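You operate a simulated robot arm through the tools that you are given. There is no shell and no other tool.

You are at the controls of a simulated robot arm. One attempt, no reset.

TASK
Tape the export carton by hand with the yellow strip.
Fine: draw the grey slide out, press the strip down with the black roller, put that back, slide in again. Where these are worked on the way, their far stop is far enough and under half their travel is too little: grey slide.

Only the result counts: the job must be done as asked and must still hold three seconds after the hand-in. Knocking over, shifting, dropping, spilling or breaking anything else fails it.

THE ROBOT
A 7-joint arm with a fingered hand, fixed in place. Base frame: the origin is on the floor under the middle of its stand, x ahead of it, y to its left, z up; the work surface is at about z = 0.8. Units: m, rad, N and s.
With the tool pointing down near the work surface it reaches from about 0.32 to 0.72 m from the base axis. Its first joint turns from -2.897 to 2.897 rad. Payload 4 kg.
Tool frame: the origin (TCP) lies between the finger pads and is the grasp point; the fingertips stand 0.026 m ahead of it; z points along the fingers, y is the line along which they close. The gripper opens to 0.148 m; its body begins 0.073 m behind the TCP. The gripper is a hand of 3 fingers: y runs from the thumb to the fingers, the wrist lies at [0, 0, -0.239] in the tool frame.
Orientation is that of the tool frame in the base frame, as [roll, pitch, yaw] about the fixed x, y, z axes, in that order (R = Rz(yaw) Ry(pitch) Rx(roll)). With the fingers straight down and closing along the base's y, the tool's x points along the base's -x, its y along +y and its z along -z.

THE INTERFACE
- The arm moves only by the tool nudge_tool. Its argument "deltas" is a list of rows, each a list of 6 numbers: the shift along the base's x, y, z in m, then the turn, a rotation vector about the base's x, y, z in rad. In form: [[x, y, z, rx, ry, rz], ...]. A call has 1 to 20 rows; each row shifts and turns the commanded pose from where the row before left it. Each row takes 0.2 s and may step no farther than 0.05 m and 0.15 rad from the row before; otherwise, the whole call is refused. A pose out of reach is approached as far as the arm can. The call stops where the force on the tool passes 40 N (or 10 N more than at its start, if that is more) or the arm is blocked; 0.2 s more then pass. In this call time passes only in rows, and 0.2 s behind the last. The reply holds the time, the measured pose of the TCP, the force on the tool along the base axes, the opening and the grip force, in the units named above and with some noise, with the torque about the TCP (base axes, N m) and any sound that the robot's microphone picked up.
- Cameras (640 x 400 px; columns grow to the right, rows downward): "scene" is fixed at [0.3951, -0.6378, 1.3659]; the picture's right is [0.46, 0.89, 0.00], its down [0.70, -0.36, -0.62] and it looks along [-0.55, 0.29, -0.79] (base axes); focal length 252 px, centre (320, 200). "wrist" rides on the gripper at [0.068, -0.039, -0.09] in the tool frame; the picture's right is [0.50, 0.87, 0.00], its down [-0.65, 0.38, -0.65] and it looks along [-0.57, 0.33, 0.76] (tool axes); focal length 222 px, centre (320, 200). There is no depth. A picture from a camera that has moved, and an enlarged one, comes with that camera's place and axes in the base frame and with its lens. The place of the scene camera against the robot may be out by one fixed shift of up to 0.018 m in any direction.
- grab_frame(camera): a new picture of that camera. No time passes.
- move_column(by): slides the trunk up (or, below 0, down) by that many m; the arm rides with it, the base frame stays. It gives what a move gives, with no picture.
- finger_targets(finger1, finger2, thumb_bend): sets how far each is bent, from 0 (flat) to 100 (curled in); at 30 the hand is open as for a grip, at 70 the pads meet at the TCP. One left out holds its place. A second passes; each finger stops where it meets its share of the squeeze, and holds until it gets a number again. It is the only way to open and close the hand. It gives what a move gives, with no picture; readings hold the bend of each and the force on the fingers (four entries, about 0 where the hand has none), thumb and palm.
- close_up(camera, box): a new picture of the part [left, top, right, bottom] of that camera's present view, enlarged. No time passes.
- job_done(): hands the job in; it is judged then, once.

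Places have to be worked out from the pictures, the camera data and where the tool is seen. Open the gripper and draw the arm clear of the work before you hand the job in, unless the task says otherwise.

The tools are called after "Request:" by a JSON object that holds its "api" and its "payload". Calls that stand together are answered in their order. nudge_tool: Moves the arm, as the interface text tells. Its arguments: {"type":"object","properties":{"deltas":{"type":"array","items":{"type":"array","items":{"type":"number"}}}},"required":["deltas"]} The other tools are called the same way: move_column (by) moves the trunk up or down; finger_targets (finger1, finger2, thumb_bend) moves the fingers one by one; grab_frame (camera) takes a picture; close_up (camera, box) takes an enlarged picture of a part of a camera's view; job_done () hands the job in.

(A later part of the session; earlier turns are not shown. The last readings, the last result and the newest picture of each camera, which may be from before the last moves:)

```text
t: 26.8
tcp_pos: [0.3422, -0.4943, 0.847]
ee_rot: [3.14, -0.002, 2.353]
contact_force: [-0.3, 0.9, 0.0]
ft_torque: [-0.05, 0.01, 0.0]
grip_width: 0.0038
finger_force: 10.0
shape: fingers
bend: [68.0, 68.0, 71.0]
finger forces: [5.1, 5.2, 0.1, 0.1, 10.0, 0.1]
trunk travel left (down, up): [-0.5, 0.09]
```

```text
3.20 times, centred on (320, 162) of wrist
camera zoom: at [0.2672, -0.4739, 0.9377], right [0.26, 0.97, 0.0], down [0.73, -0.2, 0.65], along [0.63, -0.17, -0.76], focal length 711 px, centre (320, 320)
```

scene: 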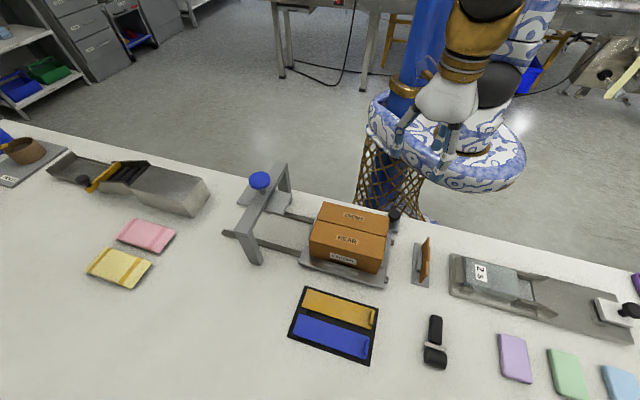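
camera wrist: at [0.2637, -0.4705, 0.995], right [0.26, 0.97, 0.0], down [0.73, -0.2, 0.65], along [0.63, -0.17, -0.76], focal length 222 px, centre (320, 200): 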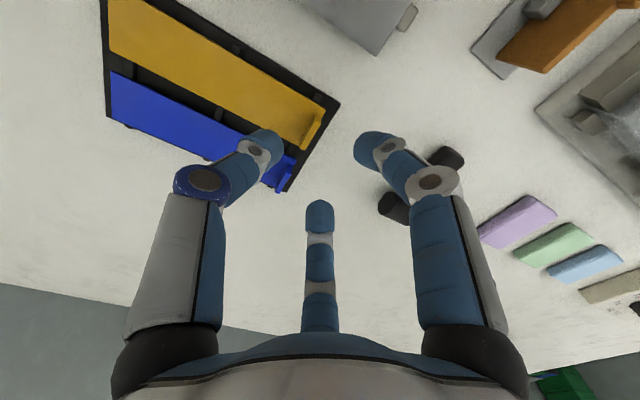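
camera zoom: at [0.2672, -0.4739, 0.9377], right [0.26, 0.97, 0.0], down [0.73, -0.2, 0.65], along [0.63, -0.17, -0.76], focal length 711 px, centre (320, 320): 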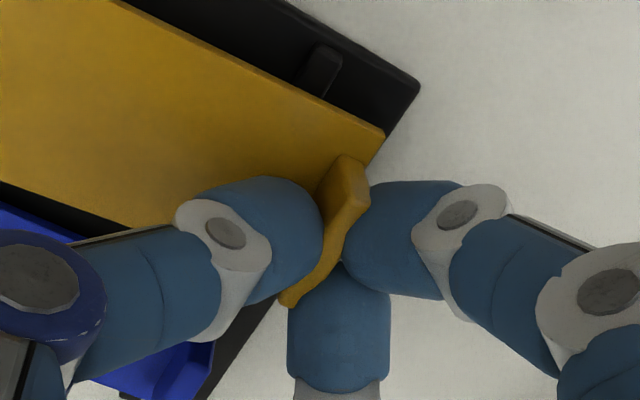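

Grip is 10 N with the tab firmly between the tips. I lift a little and check the strip comes along.

Request:
{"api": "nudge_tool", "payload": {"deltas": [[0, 0, 0.005, 0, 0, 0], [0, 0, 0.01, 0, 0, 0], [0, 0, 0.015, 0, 0, 0]]}}

Request:
{"api": "grab_frame", "payload": {"camera": "wrist"}}

Request:
{"api": "close_up", "payload": {"camera": "scene", "box": [270, 225, 470, 350]}}

```text
t: 27.6
tcp_pos: [0.3411, -0.4926, 0.878]
ee_rot: [-3.141, -0.001, 2.355]
contact_force: [0.1, -0.4, -0.3]
ft_torque: [0.01, 0.01, 0.04]
grip_width: 0.0038
finger_force: 10.1
shape: fingers
bend: [67.0, 68.0, 72.0]
finger forces: [5.3, 5.2, 0.0, 0.1, 10.0, 0.0]
trunk travel left (down, up): [-0.5, 0.09]
```

```text
taken
camera wrist: at [0.2671, -0.4734, 0.968], right [0.26, 0.97, 0.0], down [0.73, -0.2, 0.65], along [0.63, -0.17, -0.76], focal length 222 px, centre (320, 200)
```

wrist: 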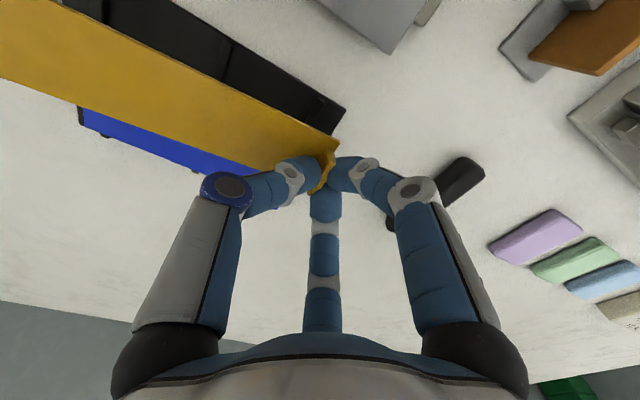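

```text
3.20 times, centred on (370, 288) of scene
camera zoom: at [0.3951, -0.6378, 1.3659], right [0.46, 0.89, 0.0], down [0.7, -0.36, -0.62], along [-0.55, 0.29, -0.79], focal length 806 px, centre (160, -80)
```

zoom: 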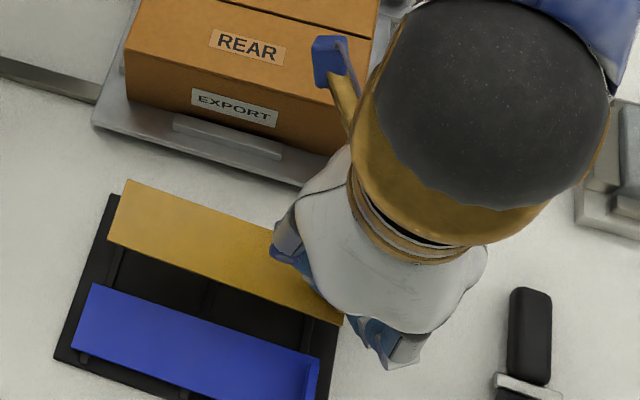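

The strip is up and level. I raise it well above carton height and check its pose in the grip.

Request:
{"api": "nudge_tool", "payload": {"deltas": [[0, 0, 0.03, 0, 0, 0], [0, 0, 0.03, 0, 0, 0], [0, 0, 0.03, 0, 0, 0], [0, 0, 0.03, 0, 0, 0]]}}

Request:
{"api": "grab_frame", "payload": {"camera": "wrist"}}

Request:
{"api": "grab_frame", "payload": {"camera": "scene"}}

```text
t: 28.6
tcp_pos: [0.3425, -0.4942, 0.9945]
ee_rot: [-3.141, 0.0, 2.356]
contact_force: [1.2, 0.1, 0.0]
ft_torque: [0.0, 0.02, 0.03]
grip_width: 0.004
finger_force: 9.8
shape: fingers
bend: [67.0, 68.0, 72.0]
finger forces: [5.3, 5.2, 0.1, 0.1, 10.0, 0.0]
trunk travel left (down, up): [-0.5, 0.09]
```

```text
taken
camera wrist: at [0.2674, -0.4737, 1.0867], right [0.26, 0.97, 0.0], down [0.73, -0.2, 0.65], along [0.63, -0.17, -0.76], focal length 222 px, centre (320, 200)
```

wrist: 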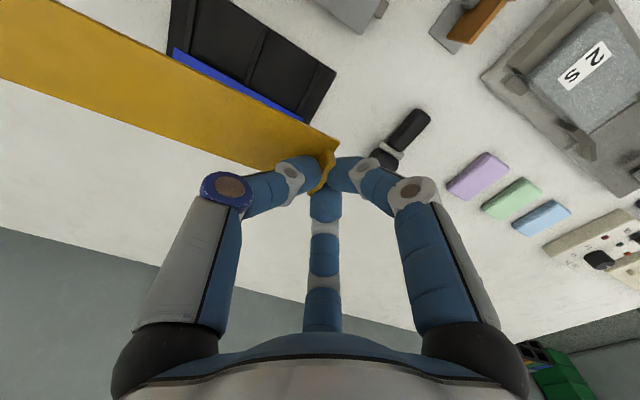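

```text
taken
```

scene: 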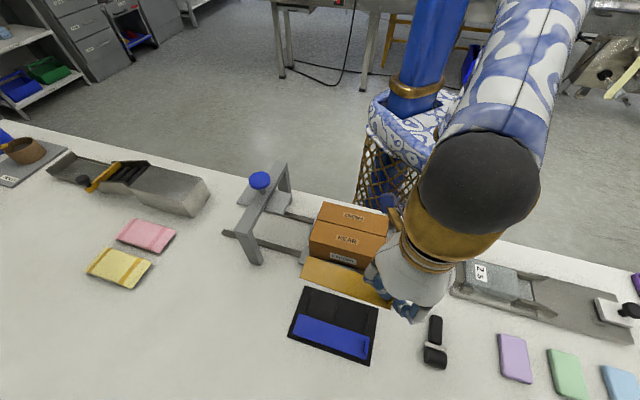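

I enlarge the strip in the wrist view to measure its direction and end corner.

Request:
{"api": "close_up", "payload": {"camera": "wrist", "box": [0, 0, 360, 225]}}

Request:
{"api": "close_up", "payload": {"camera": "scene", "box": [280, 190, 440, 290]}}

```text
1.78 times, centred on (180, 112) of wrist
camera zoom: at [0.2674, -0.4737, 1.0867], right [0.26, 0.97, 0.0], down [0.73, -0.2, 0.65], along [0.63, -0.17, -0.76], focal length 395 px, centre (569, 356)
```

zoom: 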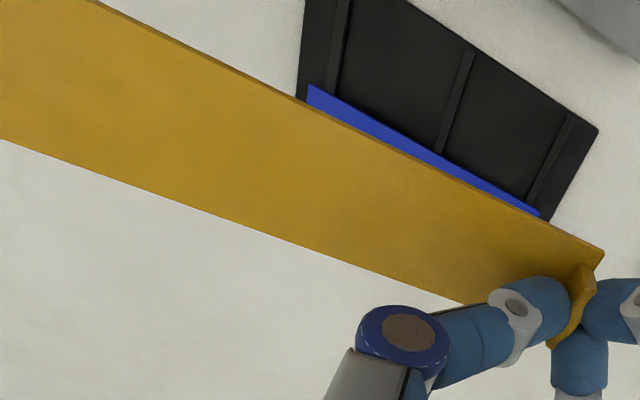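

```text
4.00 times, centred on (360, 240) of scene
camera zoom: at [0.3951, -0.6378, 1.3659], right [0.46, 0.89, 0.0], down [0.7, -0.36, -0.62], along [-0.55, 0.29, -0.79], focal length 1007 px, centre (160, 40)
```

zoom: 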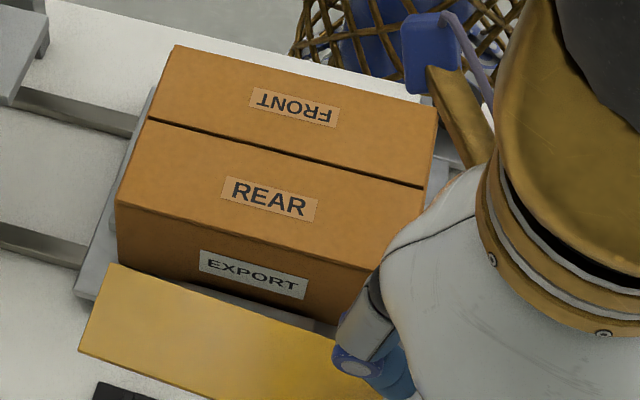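

Comparing both views, the strip points along 45° but its far end rides about 15 mm high (roughly 6° up-tilt). I carry it over the carton and tilt the hand about 0.1 rad to level it, then re-measure.

Request:
{"api": "nudge_tool", "payload": {"deltas": [[-0.0304, 0.0228, 0.005, 0, 0, 0], [-0.0304, 0.0228, 0, 0, 0, 0], [-0.0304, 0.0228, 0, 0, 0, 0], [-0.0303, 0.0226, 0, 0, 0, 0], [0, 0, 0, 0.037, -0.037, 0], [0, 0, 0, 0.037, -0.037, 0]]}}

Request:
{"api": "close_up", "payload": {"camera": "wrist", "box": [0, 0, 360, 225]}}

Request:
{"api": "close_up", "payload": {"camera": "scene", "box": [280, 160, 440, 260]}}

Request:
{"api": "grab_frame", "payload": {"camera": "scene"}}

```text
t: 30.0
tcp_pos: [0.2232, -0.4017, 1.0016]
ee_rot: [3.037, 0.001, 2.354]
contact_force: [0.0, -0.9, 0.5]
ft_torque: [0.02, 0.01, 0.0]
grip_width: 0.0037
finger_force: 10.1
shape: fingers
bend: [67.0, 68.0, 72.0]
finger forces: [5.4, 5.4, 0.0, 0.0, 10.2, 0.1]
trunk travel left (down, up): [-0.5, 0.09]
```

```text
1.78 times, centred on (180, 112) of wrist
camera zoom: at [0.1395, -0.3894, 1.0874], right [0.26, 0.96, 0.09], down [0.68, -0.25, 0.69], along [0.69, -0.12, -0.72], focal length 395 px, centre (569, 356)
```

zoom: 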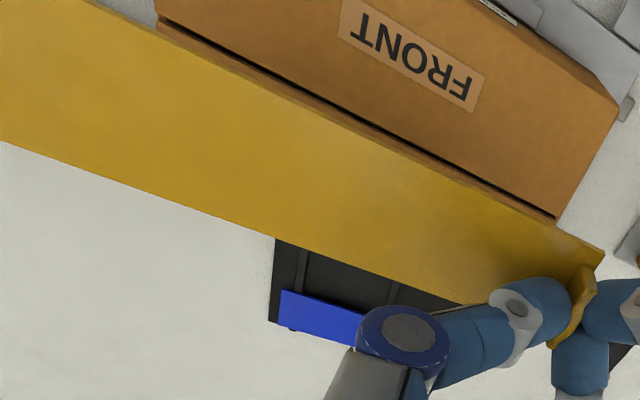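

```text
4.00 times, centred on (360, 210) of scene
camera zoom: at [0.3951, -0.6378, 1.3659], right [0.46, 0.89, 0.0], down [0.7, -0.36, -0.62], along [-0.55, 0.29, -0.79], focal length 1007 px, centre (160, 160)
```

zoom: 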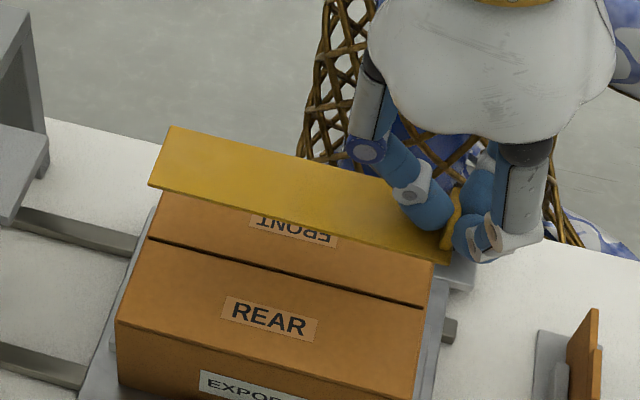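

```text
taken
```

scene: 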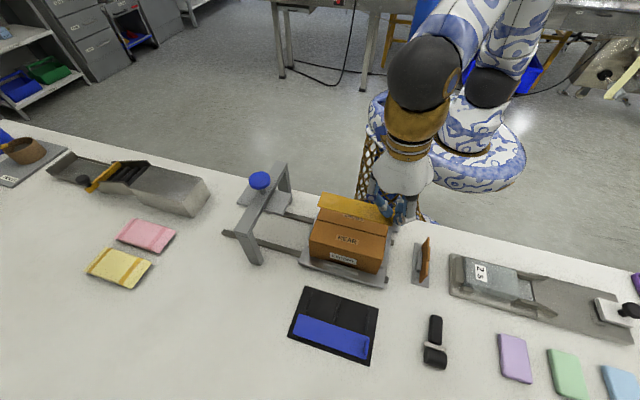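

Now both views agree the strip is level at 45°, with its centreline about 2.5 mm off the seam line. I correct by (0, -3 mm) and lower toward the carton top.

Request:
{"api": "nudge_tool", "payload": {"deltas": [[0.0004, -0.0032, -0.02, 0, 0, 0], [0, 0, -0.02, 0, 0, 0], [0, 0, -0.01, 0, 0, 0]]}}

Request:
{"api": "close_up", "payload": {"camera": "wrist", "box": [0, 0, 400, 250]}}

Request:
{"api": "close_up", "payload": {"camera": "scene", "box": [280, 160, 440, 260]}}

```text
t: 30.8
tcp_pos: [0.2213, -0.4051, 0.9503]
ee_rot: [3.038, 0.001, 2.354]
contact_force: [-0.1, -0.5, -1.0]
ft_torque: [-0.04, -0.01, 0.0]
grip_width: 0.0037
finger_force: 10.2
shape: fingers
bend: [67.0, 68.0, 72.0]
finger forces: [5.6, 5.3, 0.1, 0.0, 10.2, 0.0]
trunk travel left (down, up): [-0.5, 0.09]
```

```text
1.60 times, centred on (200, 125) of wrist
camera zoom: at [0.1392, -0.3924, 1.0376], right [0.26, 0.96, 0.09], down [0.68, -0.25, 0.69], along [0.69, -0.12, -0.72], focal length 355 px, centre (512, 320)
```

zoom: 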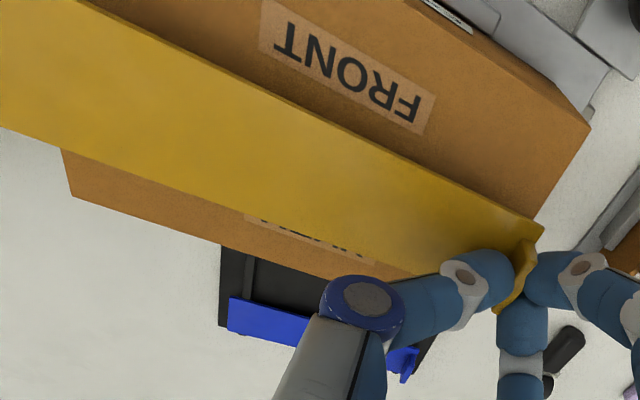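

```text
4.00 times, centred on (360, 210) of scene
camera zoom: at [0.3951, -0.6378, 1.3659], right [0.46, 0.89, 0.0], down [0.7, -0.36, -0.62], along [-0.55, 0.29, -0.79], focal length 1007 px, centre (160, 160)
```

zoom: 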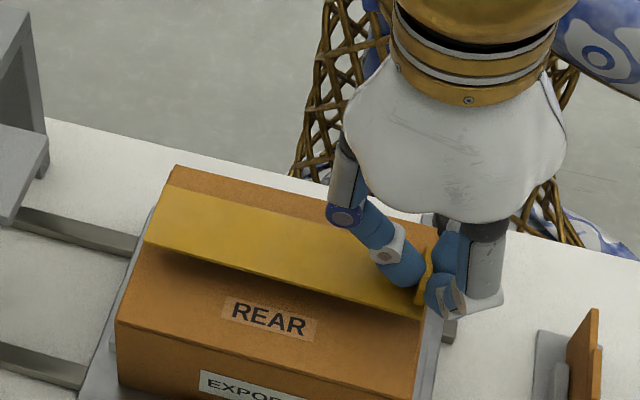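

The strip is about 2° rotated from the seam and its tab end about 2 mm off to the front. I turn by +0.035 rad, shift back 2 mm, and lower in small steps to contact.

Request:
{"api": "nudge_tool", "payload": {"deltas": [[-0.0014, 0.0014, 0, 0, 0, 0.035], [0, 0, -0.006, 0, 0, 0]]}}

Request:
{"api": "close_up", "payload": {"camera": "scene", "box": [280, 160, 440, 260]}}

Request:
{"api": "close_up", "payload": {"camera": "wrist", "box": [0, 0, 400, 250]}}

```text
t: 31.4
tcp_pos: [0.2197, -0.4048, 0.9473]
ee_rot: [3.037, -0.001, 2.392]
contact_force: [0.3, -0.3, 1.6]
ft_torque: [-0.02, -0.03, 0.02]
grip_width: 0.0036
finger_force: 10.5
shape: fingers
bend: [67.0, 68.0, 72.0]
finger forces: [5.6, 5.4, 0.0, 0.1, 10.4, 0.1]
trunk travel left (down, up): [-0.5, 0.09]
```

```text
4.00 times, centred on (360, 210) of scene
camera zoom: at [0.3951, -0.6378, 1.3659], right [0.46, 0.89, 0.0], down [0.7, -0.36, -0.62], along [-0.55, 0.29, -0.79], focal length 1007 px, centre (160, 160)
```

zoom: 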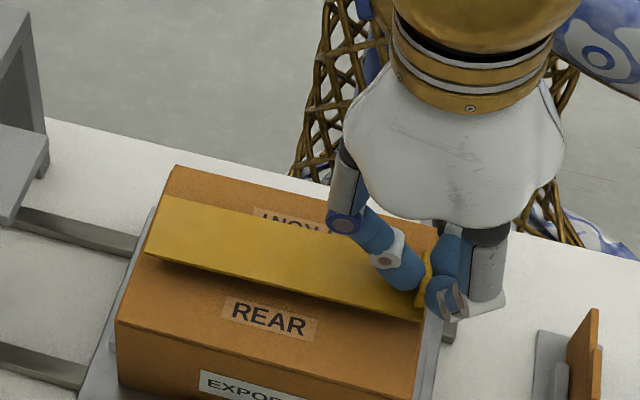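

```text
1.60 times, centred on (200, 125) of wrist
camera zoom: at [0.1379, -0.3935, 1.0318], right [0.22, 0.97, 0.09], down [0.69, -0.22, 0.69], along [0.69, -0.09, -0.72], focal length 355 px, centre (512, 320)
```

zoom: 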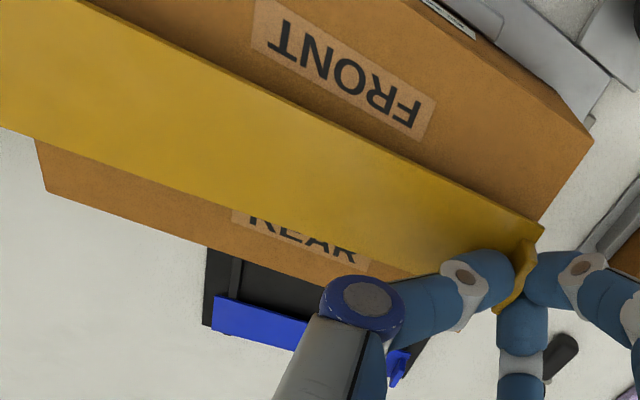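

Strip and seam are now nearly parallel. I lower gently in 3 mm steps until it touches.

Request:
{"api": "nudge_tool", "payload": {"deltas": [[0, 0, -0.003, 0, 0, 0]]}}

Request:
{"api": "nudge_tool", "payload": {"deltas": [[0, 0, -0.003, 0, 0, 0]]}}

Request:
{"api": "close_up", "payload": {"camera": "scene", "box": [280, 160, 440, 260]}}

```text
t: 31.8
tcp_pos: [0.2196, -0.4037, 0.9425]
ee_rot: [3.038, 0.0, 2.39]
contact_force: [0.6, 0.1, 0.0]
ft_torque: [0.0, -0.01, 0.0]
grip_width: 0.0038
finger_force: 10.9
shape: fingers
bend: [67.0, 68.0, 72.0]
finger forces: [5.5, 5.4, 0.0, 0.0, 10.3, 0.1]
trunk travel left (down, up): [-0.5, 0.09]
```

```text
t: 32.2
tcp_pos: [0.2203, -0.4029, 0.9392]
ee_rot: [3.038, 0.0, 2.392]
contact_force: [0.4, 0.6, -0.3]
ft_torque: [-0.02, 0.05, 0.02]
grip_width: 0.0036
finger_force: 10.6
shape: fingers
bend: [67.0, 68.0, 72.0]
finger forces: [5.3, 5.4, 0.0, 0.1, 10.2, 0.0]
trunk travel left (down, up): [-0.5, 0.09]
```

```text
4.00 times, centred on (360, 210) of scene
camera zoom: at [0.3951, -0.6378, 1.3659], right [0.46, 0.89, 0.0], down [0.7, -0.36, -0.62], along [-0.55, 0.29, -0.79], focal length 1007 px, centre (160, 160)
```

zoom: 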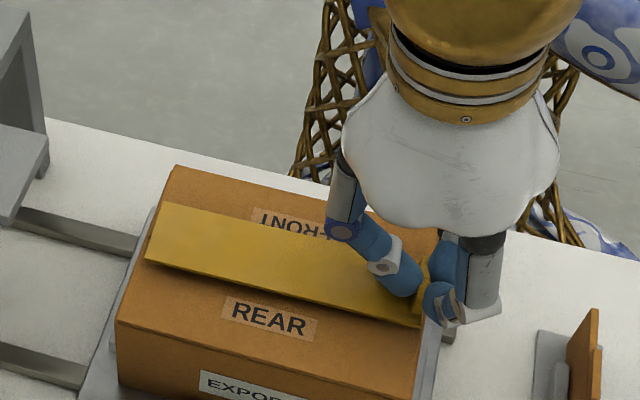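

No touch yet at TCP z 0.939; continue down by 2–3 mm steps.

Request:
{"api": "nudge_tool", "payload": {"deltas": [[0, 0, -0.003, 0, 0, 0]]}}

Request:
{"api": "nudge_tool", "payload": {"deltas": [[0, 0, -0.002, 0, 0, 0]]}}

Request:
{"api": "close_up", "payload": {"camera": "scene", "box": [280, 160, 440, 260]}}

```text
t: 32.6
tcp_pos: [0.2191, -0.4033, 0.9354]
ee_rot: [3.036, 0.0, 2.39]
contact_force: [-0.2, 0.3, 0.9]
ft_torque: [0.0, 0.01, -0.02]
grip_width: 0.0035
finger_force: 10.7
shape: fingers
bend: [67.0, 68.0, 72.0]
finger forces: [5.6, 5.4, 0.0, 0.1, 10.1, 0.0]
trunk travel left (down, up): [-0.5, 0.09]
```

```text
t: 33.0
tcp_pos: [0.2205, -0.4037, 0.9346]
ee_rot: [3.035, 0.0, 2.393]
contact_force: [0.1, -0.2, -0.4]
ft_torque: [0.02, -0.02, 0.01]
grip_width: 0.0035
finger_force: 10.5
shape: fingers
bend: [67.0, 68.0, 72.0]
finger forces: [5.6, 5.4, 0.0, 0.1, 10.2, 0.1]
trunk travel left (down, up): [-0.5, 0.09]
```

```text
4.00 times, centred on (360, 210) of scene
camera zoom: at [0.3951, -0.6378, 1.3659], right [0.46, 0.89, 0.0], down [0.7, -0.36, -0.62], along [-0.55, 0.29, -0.79], focal length 1007 px, centre (160, 160)
```

zoom: 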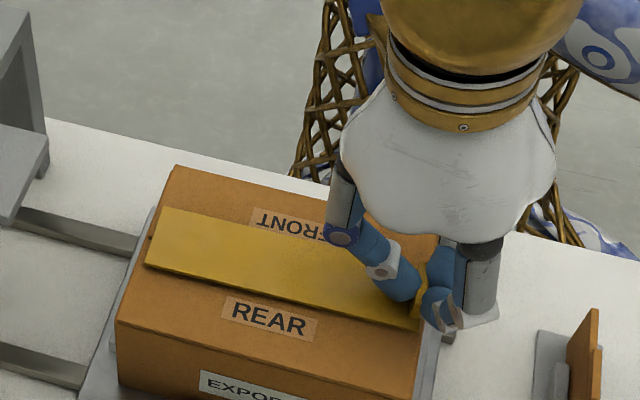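

Still free at 0.9345. Two more small steps down.

Request:
{"api": "nudge_tool", "payload": {"deltas": [[0, 0, -0.002, 0, 0, 0]]}}

Request:
{"api": "nudge_tool", "payload": {"deltas": [[0, 0, -0.002, 0, 0, 0]]}}

Request:
{"api": "close_up", "payload": {"camera": "scene", "box": [280, 160, 440, 260]}}

```text
t: 33.4
tcp_pos: [0.2197, -0.4043, 0.9333]
ee_rot: [3.037, 0.001, 2.39]
contact_force: [-1.3, -0.9, 3.9]
ft_torque: [0.02, -0.02, -0.01]
grip_width: 0.0037
finger_force: 11.3
shape: fingers
bend: [67.0, 68.0, 72.0]
finger forces: [5.8, 5.8, 0.1, 0.0, 11.0, 0.0]
trunk travel left (down, up): [-0.5, 0.09]
```

```text
t: 33.8
tcp_pos: [0.2202, -0.4047, 0.9308]
ee_rot: [3.037, 0.001, 2.39]
contact_force: [-1.2, -1.3, 10.6]
ft_torque: [0.02, -0.05, -0.05]
grip_width: 0.0031
finger_force: 13.6
shape: fingers
bend: [71.0, 71.0, 73.0]
finger forces: [7.1, 7.1, 0.0, 0.0, 13.6, 0.1]
trunk travel left (down, up): [-0.5, 0.09]
```

```text
4.00 times, centred on (360, 210) of scene
camera zoom: at [0.3951, -0.6378, 1.3659], right [0.46, 0.89, 0.0], down [0.7, -0.36, -0.62], along [-0.55, 0.29, -0.79], focal length 1007 px, centre (160, 160)
```

zoom: 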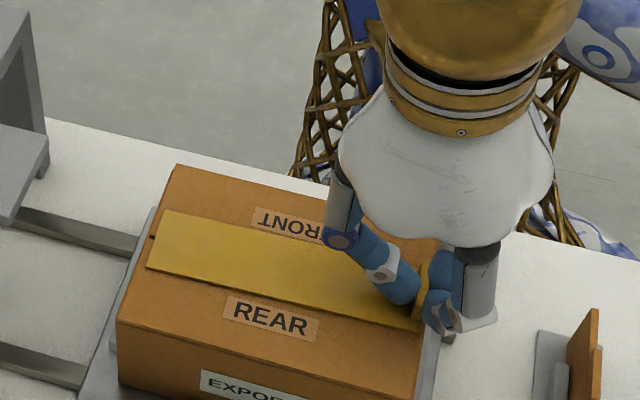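

The strip is down on the carton (10 N) and its end is centred on the seam. I ease up 1.5 mm to relieve the pressure, then open the tips just enough to release the tab.

Request:
{"api": "nudge_tool", "payload": {"deltas": [[0, 0, 0.0015, 0, 0, 0]]}}

Request:
{"api": "finger_targets", "payload": {"finger1": 64, "finger2": 64, "thumb_bend": 65}}

Request:
{"api": "close_up", "payload": {"camera": "wrist", "box": [0, 0, 400, 250]}}

Request:
{"api": "close_up", "payload": {"camera": "scene", "box": [280, 160, 440, 260]}}

```text
t: 34.2
tcp_pos: [0.2209, -0.4025, 0.9322]
ee_rot: [3.037, 0.0, 2.392]
contact_force: [-0.5, -1.6, 4.5]
ft_torque: [-0.03, 0.03, 0.0]
grip_width: 0.0032
finger_force: 13.3
shape: fingers
bend: [71.0, 71.0, 73.0]
finger forces: [6.8, 6.8, 0.0, 0.0, 12.6, 0.0]
trunk travel left (down, up): [-0.5, 0.09]
```

```text
t: 35.2
tcp_pos: [0.2207, -0.4046, 0.9328]
ee_rot: [3.036, 0.001, 2.39]
contact_force: [0.1, 1.2, 4.6]
ft_torque: [-0.03, 0.05, -0.02]
grip_width: 0.0116
finger_force: 2.5
shape: fingers
bend: [64.0, 64.0, 67.0]
finger forces: [0.1, 0.1, 0.0, 0.0, 5.0, 0.0]
trunk travel left (down, up): [-0.5, 0.09]
```

```text
1.60 times, centred on (200, 125) of wrist
camera zoom: at [0.1384, -0.3934, 1.0185], right [0.22, 0.97, 0.09], down [0.69, -0.22, 0.69], along [0.69, -0.09, -0.72], focal length 355 px, centre (512, 320)
```

zoom: 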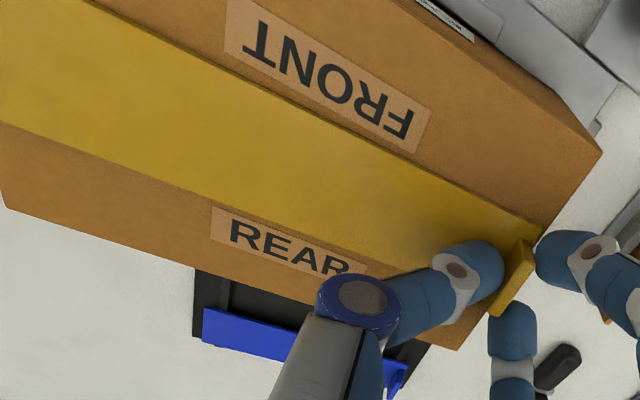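

```text
4.00 times, centred on (360, 210) of scene
camera zoom: at [0.3951, -0.6378, 1.3659], right [0.46, 0.89, 0.0], down [0.7, -0.36, -0.62], along [-0.55, 0.29, -0.79], focal length 1007 px, centre (160, 160)
```

zoom: 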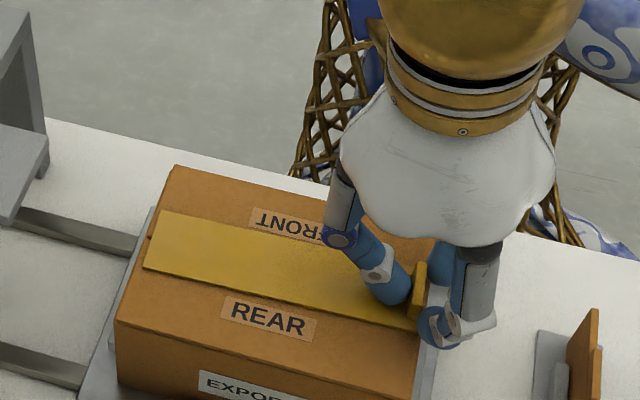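

The tab is released; only the thumb still rests on the strip. I rise straight up and look.

Request:
{"api": "nudge_tool", "payload": {"deltas": [[0, 0, 0.003, 0, 0, 0], [0, 0, 0.005, 0, 0, 0]]}}

Request:
{"api": "close_up", "payload": {"camera": "wrist", "box": [0, 0, 400, 250]}}

Request:
{"api": "close_up", "payload": {"camera": "scene", "box": [280, 160, 440, 260]}}

```text
t: 35.8
tcp_pos: [0.2213, -0.4047, 0.9404]
ee_rot: [3.037, 0.0, 2.39]
contact_force: [0.4, 0.3, -1.1]
ft_torque: [0.0, -0.03, -0.05]
grip_width: 0.0152
finger_force: 0.1
shape: fingers
bend: [64.0, 64.0, 65.0]
finger forces: [0.1, 0.1, 0.0, 0.0, 0.1, 0.0]
trunk travel left (down, up): [-0.5, 0.09]
```

```text
1.60 times, centred on (200, 125) of wrist
camera zoom: at [0.1384, -0.3935, 1.0262], right [0.22, 0.97, 0.09], down [0.69, -0.22, 0.69], along [0.69, -0.09, -0.72], focal length 355 px, centre (512, 320)
```

zoom: 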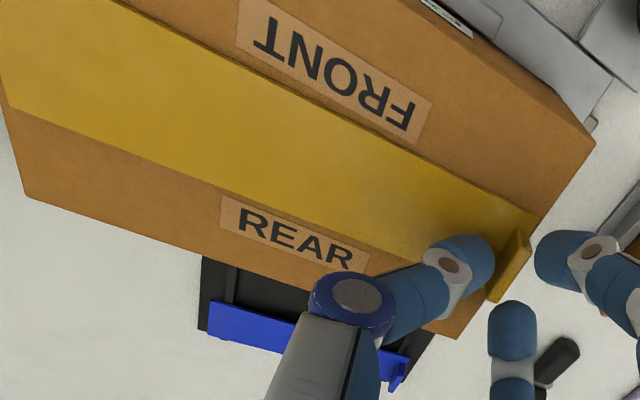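

```text
4.00 times, centred on (360, 210) of scene
camera zoom: at [0.3951, -0.6378, 1.3659], right [0.46, 0.89, 0.0], down [0.7, -0.36, -0.62], along [-0.55, 0.29, -0.79], focal length 1007 px, centre (160, 160)
```

zoom: 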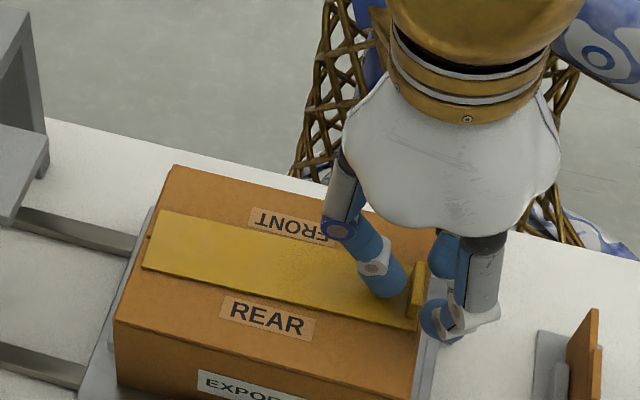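

Released cleanly; strip stays lying on the carton. I go straight up, then undo the tilt and turn.

Request:
{"api": "nudge_tool", "payload": {"deltas": [[0, 0, 0.02, 0, 0, 0], [0, 0, 0.04, 0, 0, 0], [0, 0, 0.04, -0.037, 0.037, -0.035], [0, 0, 0, -0.037, 0.037, 0]]}}

Request:
{"api": "grab_frame", "payload": {"camera": "scene"}}

Request:
{"api": "close_up", "payload": {"camera": "scene", "box": [280, 160, 440, 260]}}

```text
t: 36.8
tcp_pos: [0.2195, -0.4038, 1.0417]
ee_rot: [-3.14, -0.001, 2.353]
contact_force: [-0.6, -0.3, -0.4]
ft_torque: [-0.02, 0.01, 0.02]
grip_width: 0.0149
finger_force: 0.1
shape: fingers
bend: [64.0, 64.0, 65.0]
finger forces: [0.1, 0.1, 0.0, 0.0, 0.0, 0.0]
trunk travel left (down, up): [-0.5, 0.09]
```

```text
taken
```

scene: 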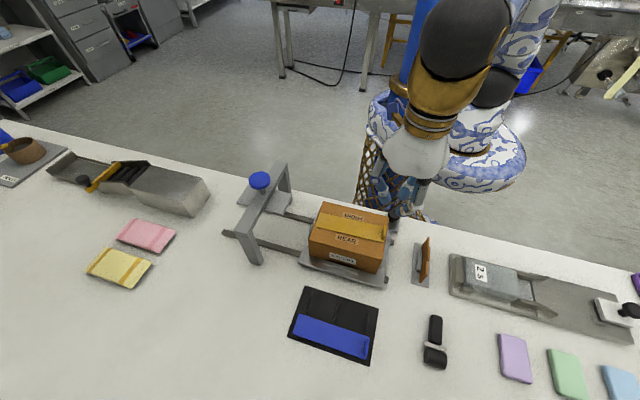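

```text
4.00 times, centred on (360, 210) of scene
camera zoom: at [0.3951, -0.6378, 1.3659], right [0.46, 0.89, 0.0], down [0.7, -0.36, -0.62], along [-0.55, 0.29, -0.79], focal length 1007 px, centre (160, 160)
```

zoom: 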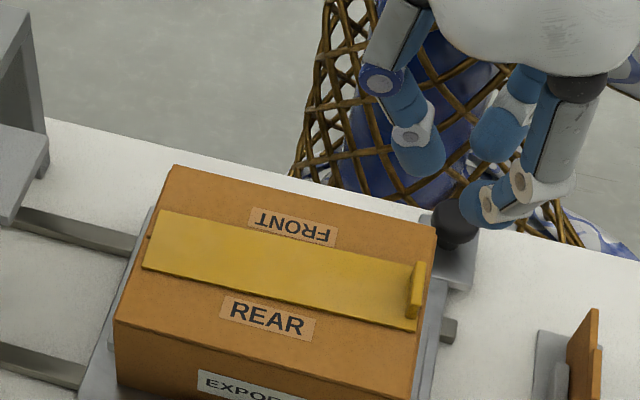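

The yellow strip now lies along the seam. Next the roller: I move above its handle at about (0.42, -0.41) and look.

Request:
{"api": "nudge_tool", "payload": {"deltas": [[0.04, -0.001, 0, 0, 0, 0], [0.04, -0.001, 0, 0, 0, 0], [0.04, -0.001, 0, 0, 0, 0], [0.04, -0.001, 0, 0, 0, 0], [0.04, 0, 0, 0, 0, 0], [0, 0, -0.04, 0, 0, 0]]}}

Request:
{"api": "finger_targets", "payload": {"finger1": 45, "finger2": 45, "thumb_bend": 45}}

Request:
{"api": "grab_frame", "payload": {"camera": "wrist"}}

Request:
{"api": "close_up", "payload": {"camera": "wrist", "box": [240, 60, 400, 160]}}

Request:
{"api": "close_up", "payload": {"camera": "scene", "box": [390, 300, 490, 380]}}

```text
t: 38.2
tcp_pos: [0.4214, -0.4048, 0.9991]
ee_rot: [3.141, 0.001, 2.354]
contact_force: [1.0, 0.1, -1.3]
ft_torque: [0.01, 0.02, 0.03]
grip_width: 0.0151
finger_force: 0.0
shape: fingers
bend: [64.0, 64.0, 65.0]
finger forces: [0.1, 0.0, 0.0, 0.0, 0.1, 0.0]
trunk travel left (down, up): [-0.5, 0.09]
```

```text
t: 39.2
tcp_pos: [0.4215, -0.4047, 0.9989]
ee_rot: [-3.141, -0.002, 2.355]
contact_force: [-0.3, -0.3, -0.5]
ft_torque: [0.01, 0.02, -0.04]
grip_width: 0.0782
finger_force: 0.1
shape: fingers
bend: [45.0, 45.0, 45.0]
finger forces: [0.0, 0.0, 0.0, 0.1, 0.0, 0.1]
trunk travel left (down, up): [-0.5, 0.09]
```

```text
taken
camera wrist: at [0.346, -0.3857, 1.0907], right [0.26, 0.97, 0.0], down [0.73, -0.2, 0.65], along [0.63, -0.17, -0.76], focal length 222 px, centre (320, 200)
```

wrist: 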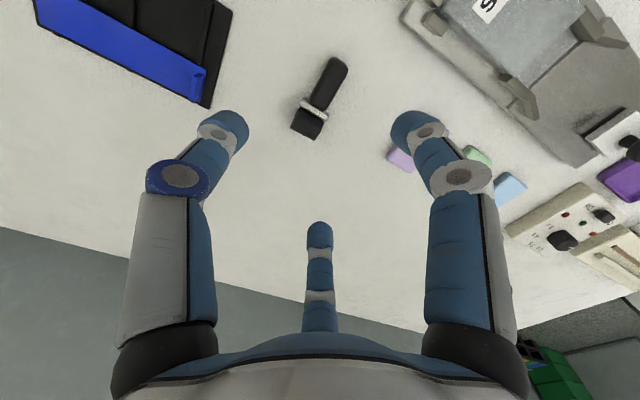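

```text
4.00 times, centred on (320, 110) of wrist
camera zoom: at [0.346, -0.3857, 1.0907], right [0.26, 0.97, 0.0], down [0.73, -0.2, 0.65], along [0.63, -0.17, -0.76], focal length 888 px, centre (320, 560)
```

zoom: 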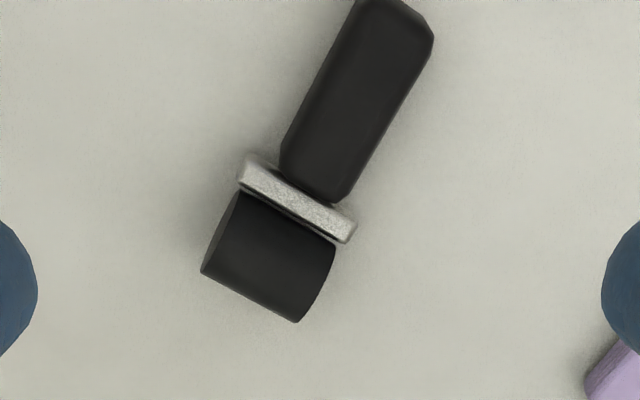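

```text
5.00 times, centred on (440, 340) of scene
camera zoom: at [0.3951, -0.6378, 1.3659], right [0.46, 0.89, 0.0], down [0.7, -0.36, -0.62], along [-0.55, 0.29, -0.79], focal length 1259 px, centre (-280, -500)
```

zoom: 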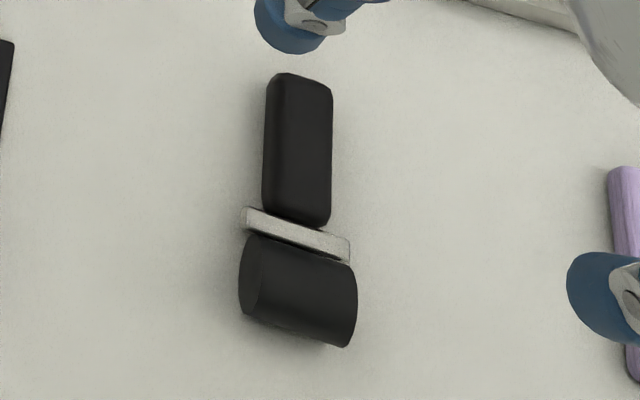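

The roller lies with its handle centre near (0.411, -0.392), the roller drum near (0.447, -0.43), and its axis line at about -43.5°. I set two fingers nearly closed, leave the thumb open, and come down beside the handle, offset toward the finger side.

Request:
{"api": "finger_targets", "payload": {"finger1": 66, "finger2": 66, "thumb_bend": 45}}

Request:
{"api": "nudge_tool", "payload": {"deltas": [[0.0005, 0.015, -0.03, 0, 0, 0.026], [0.0005, 0.0146, -0.03, 0, 0, 0], [0, 0, -0.03, 0, 0, 0]]}}

Request:
{"api": "grab_frame", "payload": {"camera": "wrist"}}

Request:
{"api": "close_up", "payload": {"camera": "wrist", "box": [220, 80, 420, 205]}}

```text
t: 40.2
tcp_pos: [0.4201, -0.4049, 1.0011]
ee_rot: [3.142, 0.0, 2.355]
contact_force: [-0.7, 0.4, -0.4]
ft_torque: [-0.03, 0.0, -0.01]
grip_width: 0.0483
finger_force: 0.1
shape: fingers
bend: [66.0, 66.0, 45.0]
finger forces: [0.0, 0.0, 0.0, 0.0, 0.0, 0.1]
trunk travel left (down, up): [-0.5, 0.09]
```

```text
t: 41.0
tcp_pos: [0.4225, -0.3756, 0.9088]
ee_rot: [-3.141, -0.001, 2.381]
contact_force: [-0.5, 0.2, 0.5]
ft_torque: [-0.03, -0.01, -0.01]
grip_width: 0.0481
finger_force: 0.1
shape: fingers
bend: [66.0, 66.0, 45.0]
finger forces: [0.0, 0.0, 0.0, 0.0, 0.1, 0.0]
trunk travel left (down, up): [-0.5, 0.09]
```

```text
taken
camera wrist: at [0.3461, -0.3585, 1.0002], right [0.23, 0.97, 0.0], down [0.74, -0.18, 0.65], along [0.64, -0.15, -0.76], focal length 222 px, centre (320, 200)
```

wrist: 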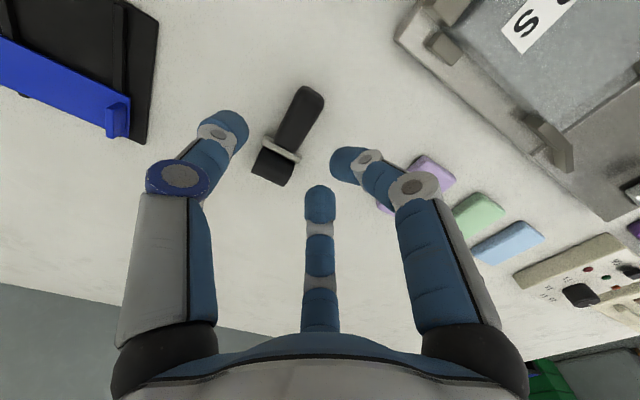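

```text
3.20 times, centred on (320, 142) of wrist
camera zoom: at [0.3461, -0.3585, 1.0002], right [0.23, 0.97, 0.0], down [0.74, -0.18, 0.65], along [0.64, -0.15, -0.76], focal length 711 px, centre (320, 384)
```

zoom: 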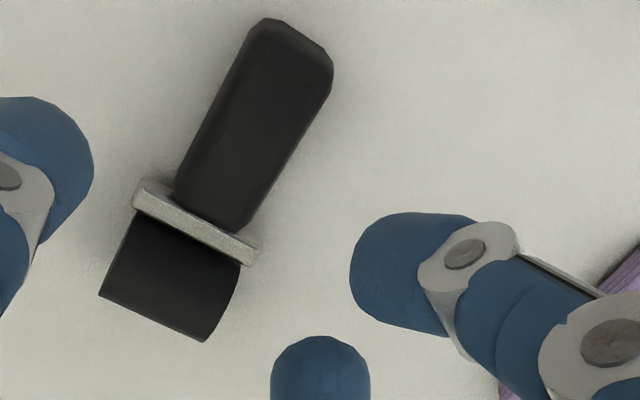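

The handle sits at (0.4105, -0.3905), between thumb and fingers, with its axis at -43°. I descend to just above the table level.

Request:
{"api": "nudge_tool", "payload": {"deltas": [[-0.0015, 0.0014, -0.03, 0, 0, 0], [0, 0, -0.025, 0, 0, 0], [0, 0, -0.006, 0, 0, 0]]}}

Request:
{"api": "close_up", "payload": {"camera": "wrist", "box": [180, 80, 420, 230]}}

Request:
{"api": "close_up", "payload": {"camera": "scene", "box": [380, 260, 500, 380]}}

```text
t: 41.8
tcp_pos: [0.42, -0.3758, 0.8481]
ee_rot: [3.141, 0.0, 2.381]
contact_force: [-0.7, 0.8, -0.3]
ft_torque: [0.01, 0.0, 0.0]
grip_width: 0.0483
finger_force: 0.0
shape: fingers
bend: [66.0, 66.0, 45.0]
finger forces: [0.0, 0.1, 0.0, 0.0, 0.0, 0.0]
trunk travel left (down, up): [-0.5, 0.09]
```

```text
2.67 times, centred on (300, 155) of wrist
camera zoom: at [0.3443, -0.3587, 0.94], right [0.23, 0.97, 0.0], down [0.74, -0.18, 0.65], along [0.64, -0.15, -0.76], focal length 592 px, centre (373, 320)
```

zoom: 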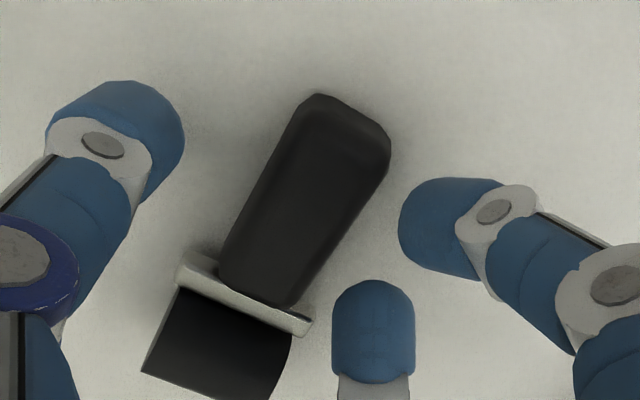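

```text
3.33 times, centred on (440, 320) of scene
camera zoom: at [0.3951, -0.6378, 1.3659], right [0.46, 0.89, 0.0], down [0.7, -0.36, -0.62], along [-0.55, 0.29, -0.79], focal length 839 px, centre (-80, -200)
```

zoom: 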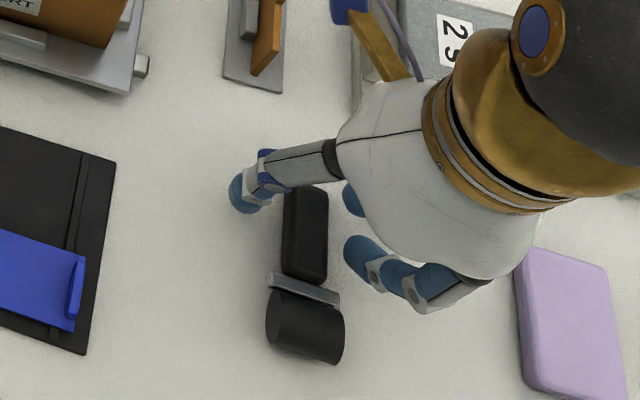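

With fingers at 66 the lower one would foul the silver bar, so I bring the two fingers together to 69 to fit along the handle, and check.

Request:
{"api": "finger_targets", "payload": {"finger1": 70, "finger2": 70}}

Request:
{"api": "close_up", "payload": {"camera": "wrist", "box": [180, 80, 420, 230]}}

```text
t: 42.8
tcp_pos: [0.4206, -0.3761, 0.8488]
ee_rot: [-3.14, 0.0, 2.38]
contact_force: [0.2, -0.5, 0.4]
ft_torque: [0.0, 0.0, -0.02]
grip_width: 0.0442
finger_force: 0.0
shape: fingers
bend: [70.0, 70.0, 45.0]
finger forces: [0.0, 0.0, 0.0, 0.1, 0.1, 0.1]
trunk travel left (down, up): [-0.5, 0.09]
```

```text
2.67 times, centred on (300, 155) of wrist
camera zoom: at [0.3443, -0.3586, 0.9402], right [0.23, 0.97, 0.0], down [0.74, -0.18, 0.65], along [0.64, -0.15, -0.76], focal length 592 px, centre (373, 320)
```

zoom: 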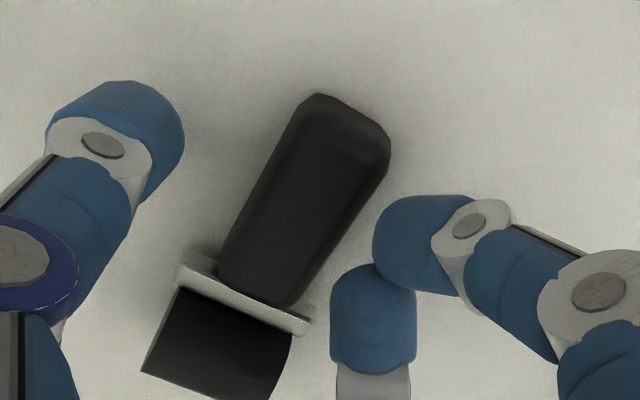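

Fingers now fit along the handle, clear of the silver bar. I move 2.5 mm toward the handle and lower 4 mm.

Request:
{"api": "nudge_tool", "payload": {"deltas": [[0, 0, -0.004, 0, 0, 0], [-0.0017, -0.0018, -0.001, 0, 0, 0]]}}

Request:
{"api": "finger_targets", "payload": {"thumb_bend": 52}}

Request:
{"api": "close_up", "payload": {"camera": "wrist", "box": [180, 80, 420, 230]}}

```text
t: 43.4
tcp_pos: [0.4178, -0.3788, 0.8433]
ee_rot: [-3.141, 0.001, 2.381]
contact_force: [-0.6, 0.2, 0.8]
ft_torque: [-0.05, -0.02, -0.01]
grip_width: 0.0441
finger_force: 0.1
shape: fingers
bend: [70.0, 70.0, 45.0]
finger forces: [0.1, 0.0, 0.0, 0.1, 0.1, 0.0]
trunk travel left (down, up): [-0.5, 0.09]
```

```text
t: 44.4
tcp_pos: [0.4178, -0.3769, 0.8447]
ee_rot: [3.141, 0.0, 2.381]
contact_force: [-0.7, 0.5, 0.8]
ft_torque: [0.02, 0.02, 0.0]
grip_width: 0.0314
finger_force: 0.2
shape: fingers
bend: [70.0, 70.0, 52.0]
finger forces: [0.0, 0.0, 0.0, 0.0, 0.0, 0.0]
trunk travel left (down, up): [-0.5, 0.09]
```

```text
2.67 times, centred on (300, 155) of wrist
camera zoom: at [0.342, -0.3607, 0.9349], right [0.23, 0.97, 0.0], down [0.74, -0.18, 0.65], along [0.64, -0.15, -0.76], focal length 592 px, centre (373, 320)
```

zoom: 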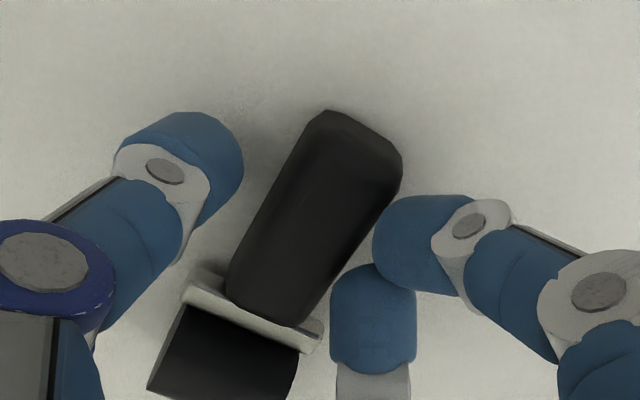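

The finger 2 tip clears the silver bar by about 4 mm; I shift 3 mm further toward the handle end and 3 mm down for a deeper grip, then close the thumb.

Request:
{"api": "nudge_tool", "payload": {"deltas": [[-0.0022, 0.0021, -0.0015, 0, 0, 0], [0, 0, -0.0015, 0, 0, 0]]}}

Request:
{"api": "finger_targets", "payload": {"thumb_bend": 60}}

Request:
{"api": "close_up", "payload": {"camera": "wrist", "box": [180, 80, 420, 230]}}

```text
t: 45.0
tcp_pos: [0.4155, -0.3751, 0.8417]
ee_rot: [-3.141, 0.001, 2.38]
contact_force: [0.7, -0.4, 2.9]
ft_torque: [0.02, 0.0, -0.01]
grip_width: 0.0314
finger_force: 1.4
shape: fingers
bend: [70.0, 70.0, 52.0]
finger forces: [1.5, 1.0, 0.0, 0.0, 0.0, 0.0]
trunk travel left (down, up): [-0.5, 0.09]
```

```text
t: 46.0
tcp_pos: [0.4156, -0.3763, 0.8419]
ee_rot: [3.141, 0.0, 2.379]
contact_force: [-0.2, -0.8, 2.8]
ft_torque: [-0.03, 0.02, 0.02]
grip_width: 0.0223
finger_force: 3.8
shape: fingers
bend: [70.0, 69.0, 58.0]
finger forces: [2.5, 1.8, 0.0, 0.0, 3.4, 0.0]
trunk travel left (down, up): [-0.5, 0.09]
```

```text
2.67 times, centred on (300, 155) of wrist
camera zoom: at [0.3398, -0.3588, 0.9322], right [0.23, 0.97, 0.0], down [0.74, -0.18, 0.65], along [0.64, -0.15, -0.76], focal length 592 px, centre (373, 320)
```

zoom: 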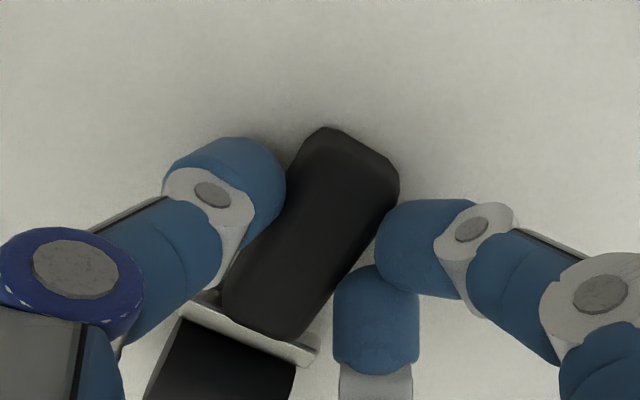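

A small upward force appeared on the two fingers, so they are riding the handle's edge. I open the thumb, back off 3 mm, lower, and close again.

Request:
{"api": "finger_targets", "payload": {"thumb_bend": 51}}

Request:
{"api": "nudge_tool", "payload": {"deltas": [[0, 0, 0.002, 0, 0, 0], [0.0024, 0.0025, 0, 0, 0, 0], [0, 0, -0.002, 0, 0, 0], [0, 0, -0.0015, 0, 0, 0]]}}

Request:
{"api": "close_up", "payload": {"camera": "wrist", "box": [180, 80, 420, 230]}}

```text
t: 47.0
tcp_pos: [0.4157, -0.3772, 0.8404]
ee_rot: [3.141, 0.0, 2.381]
contact_force: [-0.3, 0.2, 0.1]
ft_torque: [0.0, 0.01, 0.04]
grip_width: 0.0331
finger_force: 0.0
shape: fingers
bend: [70.0, 70.0, 51.0]
finger forces: [0.0, 0.0, 0.0, 0.0, 0.0, 0.0]
trunk travel left (down, up): [-0.5, 0.09]
```

```text
t: 48.0
tcp_pos: [0.4176, -0.3742, 0.8403]
ee_rot: [3.141, -0.001, 2.383]
contact_force: [-1.1, -0.5, -0.1]
ft_torque: [0.02, -0.04, 0.01]
grip_width: 0.0331
finger_force: 0.0
shape: fingers
bend: [70.0, 70.0, 51.0]
finger forces: [0.1, 0.1, 0.1, 0.0, 0.0, 0.0]
trunk travel left (down, up): [-0.5, 0.09]
```

```text
2.67 times, centred on (300, 155) of wrist
camera zoom: at [0.3425, -0.3563, 0.9305], right [0.23, 0.97, 0.0], down [0.74, -0.18, 0.65], along [0.64, -0.15, -0.76], focal length 592 px, centre (373, 320)
```

zoom: 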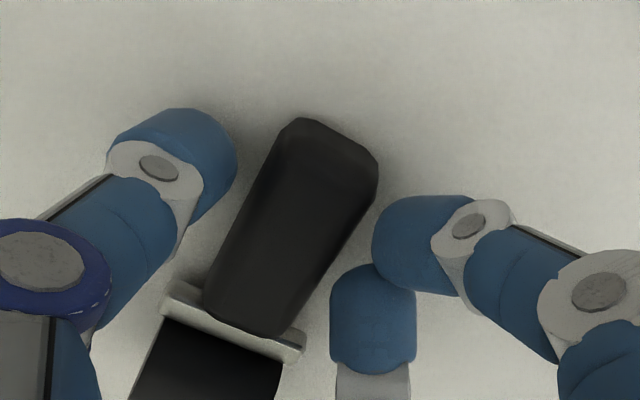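

Now clear on both sides at z 0.840. I close the thumb to push the handle against both fingers.

Request:
{"api": "finger_targets", "payload": {"thumb_bend": 61}}

Request:
{"api": "close_up", "payload": {"camera": "wrist", "box": [180, 80, 420, 230]}}

```text
t: 49.0
tcp_pos: [0.4181, -0.3742, 0.8388]
ee_rot: [-3.14, -0.003, 2.381]
contact_force: [-0.1, 0.2, -0.2]
ft_torque: [-0.01, 0.0, 0.02]
grip_width: 0.0231
finger_force: 4.5
shape: fingers
bend: [69.0, 69.0, 58.0]
finger forces: [2.7, 1.8, 0.1, 0.1, 3.9, 0.0]
trunk travel left (down, up): [-0.5, 0.09]
```

```text
2.67 times, centred on (300, 155) of wrist
camera zoom: at [0.3426, -0.3562, 0.9306], right [0.23, 0.97, 0.0], down [0.74, -0.18, 0.65], along [0.64, -0.15, -0.76], focal length 592 px, centre (373, 320)
```

zoom: 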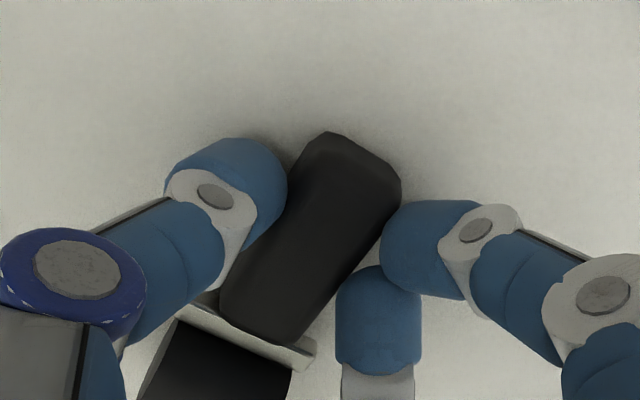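

The handle is held between all three with no net side load. I squeeze harder.

Request:
{"api": "finger_targets", "payload": {"finger1": 76, "finger2": 76, "thumb_bend": 76}}

Request:
{"api": "close_up", "payload": {"camera": "wrist", "box": [180, 80, 420, 230]}}

```text
t: 50.0
tcp_pos: [0.4176, -0.3737, 0.8384]
ee_rot: [3.14, 0.0, 2.381]
contact_force: [0.3, 0.2, -1.1]
ft_torque: [0.03, 0.06, -0.02]
grip_width: 0.0204
finger_force: 21.5
shape: fingers
bend: [73.0, 73.0, 64.0]
finger forces: [12.7, 12.2, 0.0, 0.1, 17.7, 0.1]
trunk travel left (down, up): [-0.5, 0.09]
```

```text
2.67 times, centred on (300, 155) of wrist
camera zoom: at [0.3426, -0.3563, 0.9306], right [0.23, 0.97, 0.0], down [0.74, -0.18, 0.65], along [0.64, -0.15, -0.76], focal length 592 px, centre (373, 320)
```

zoom: 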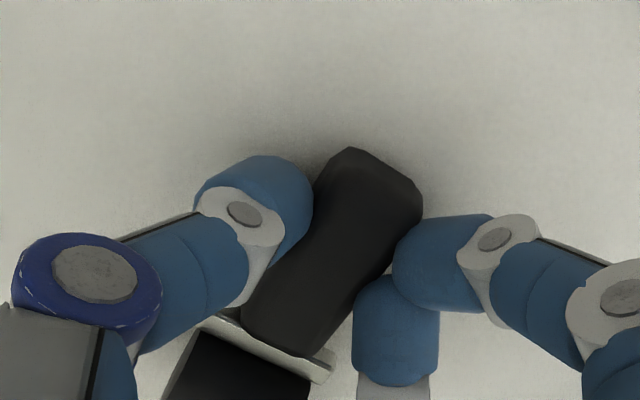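

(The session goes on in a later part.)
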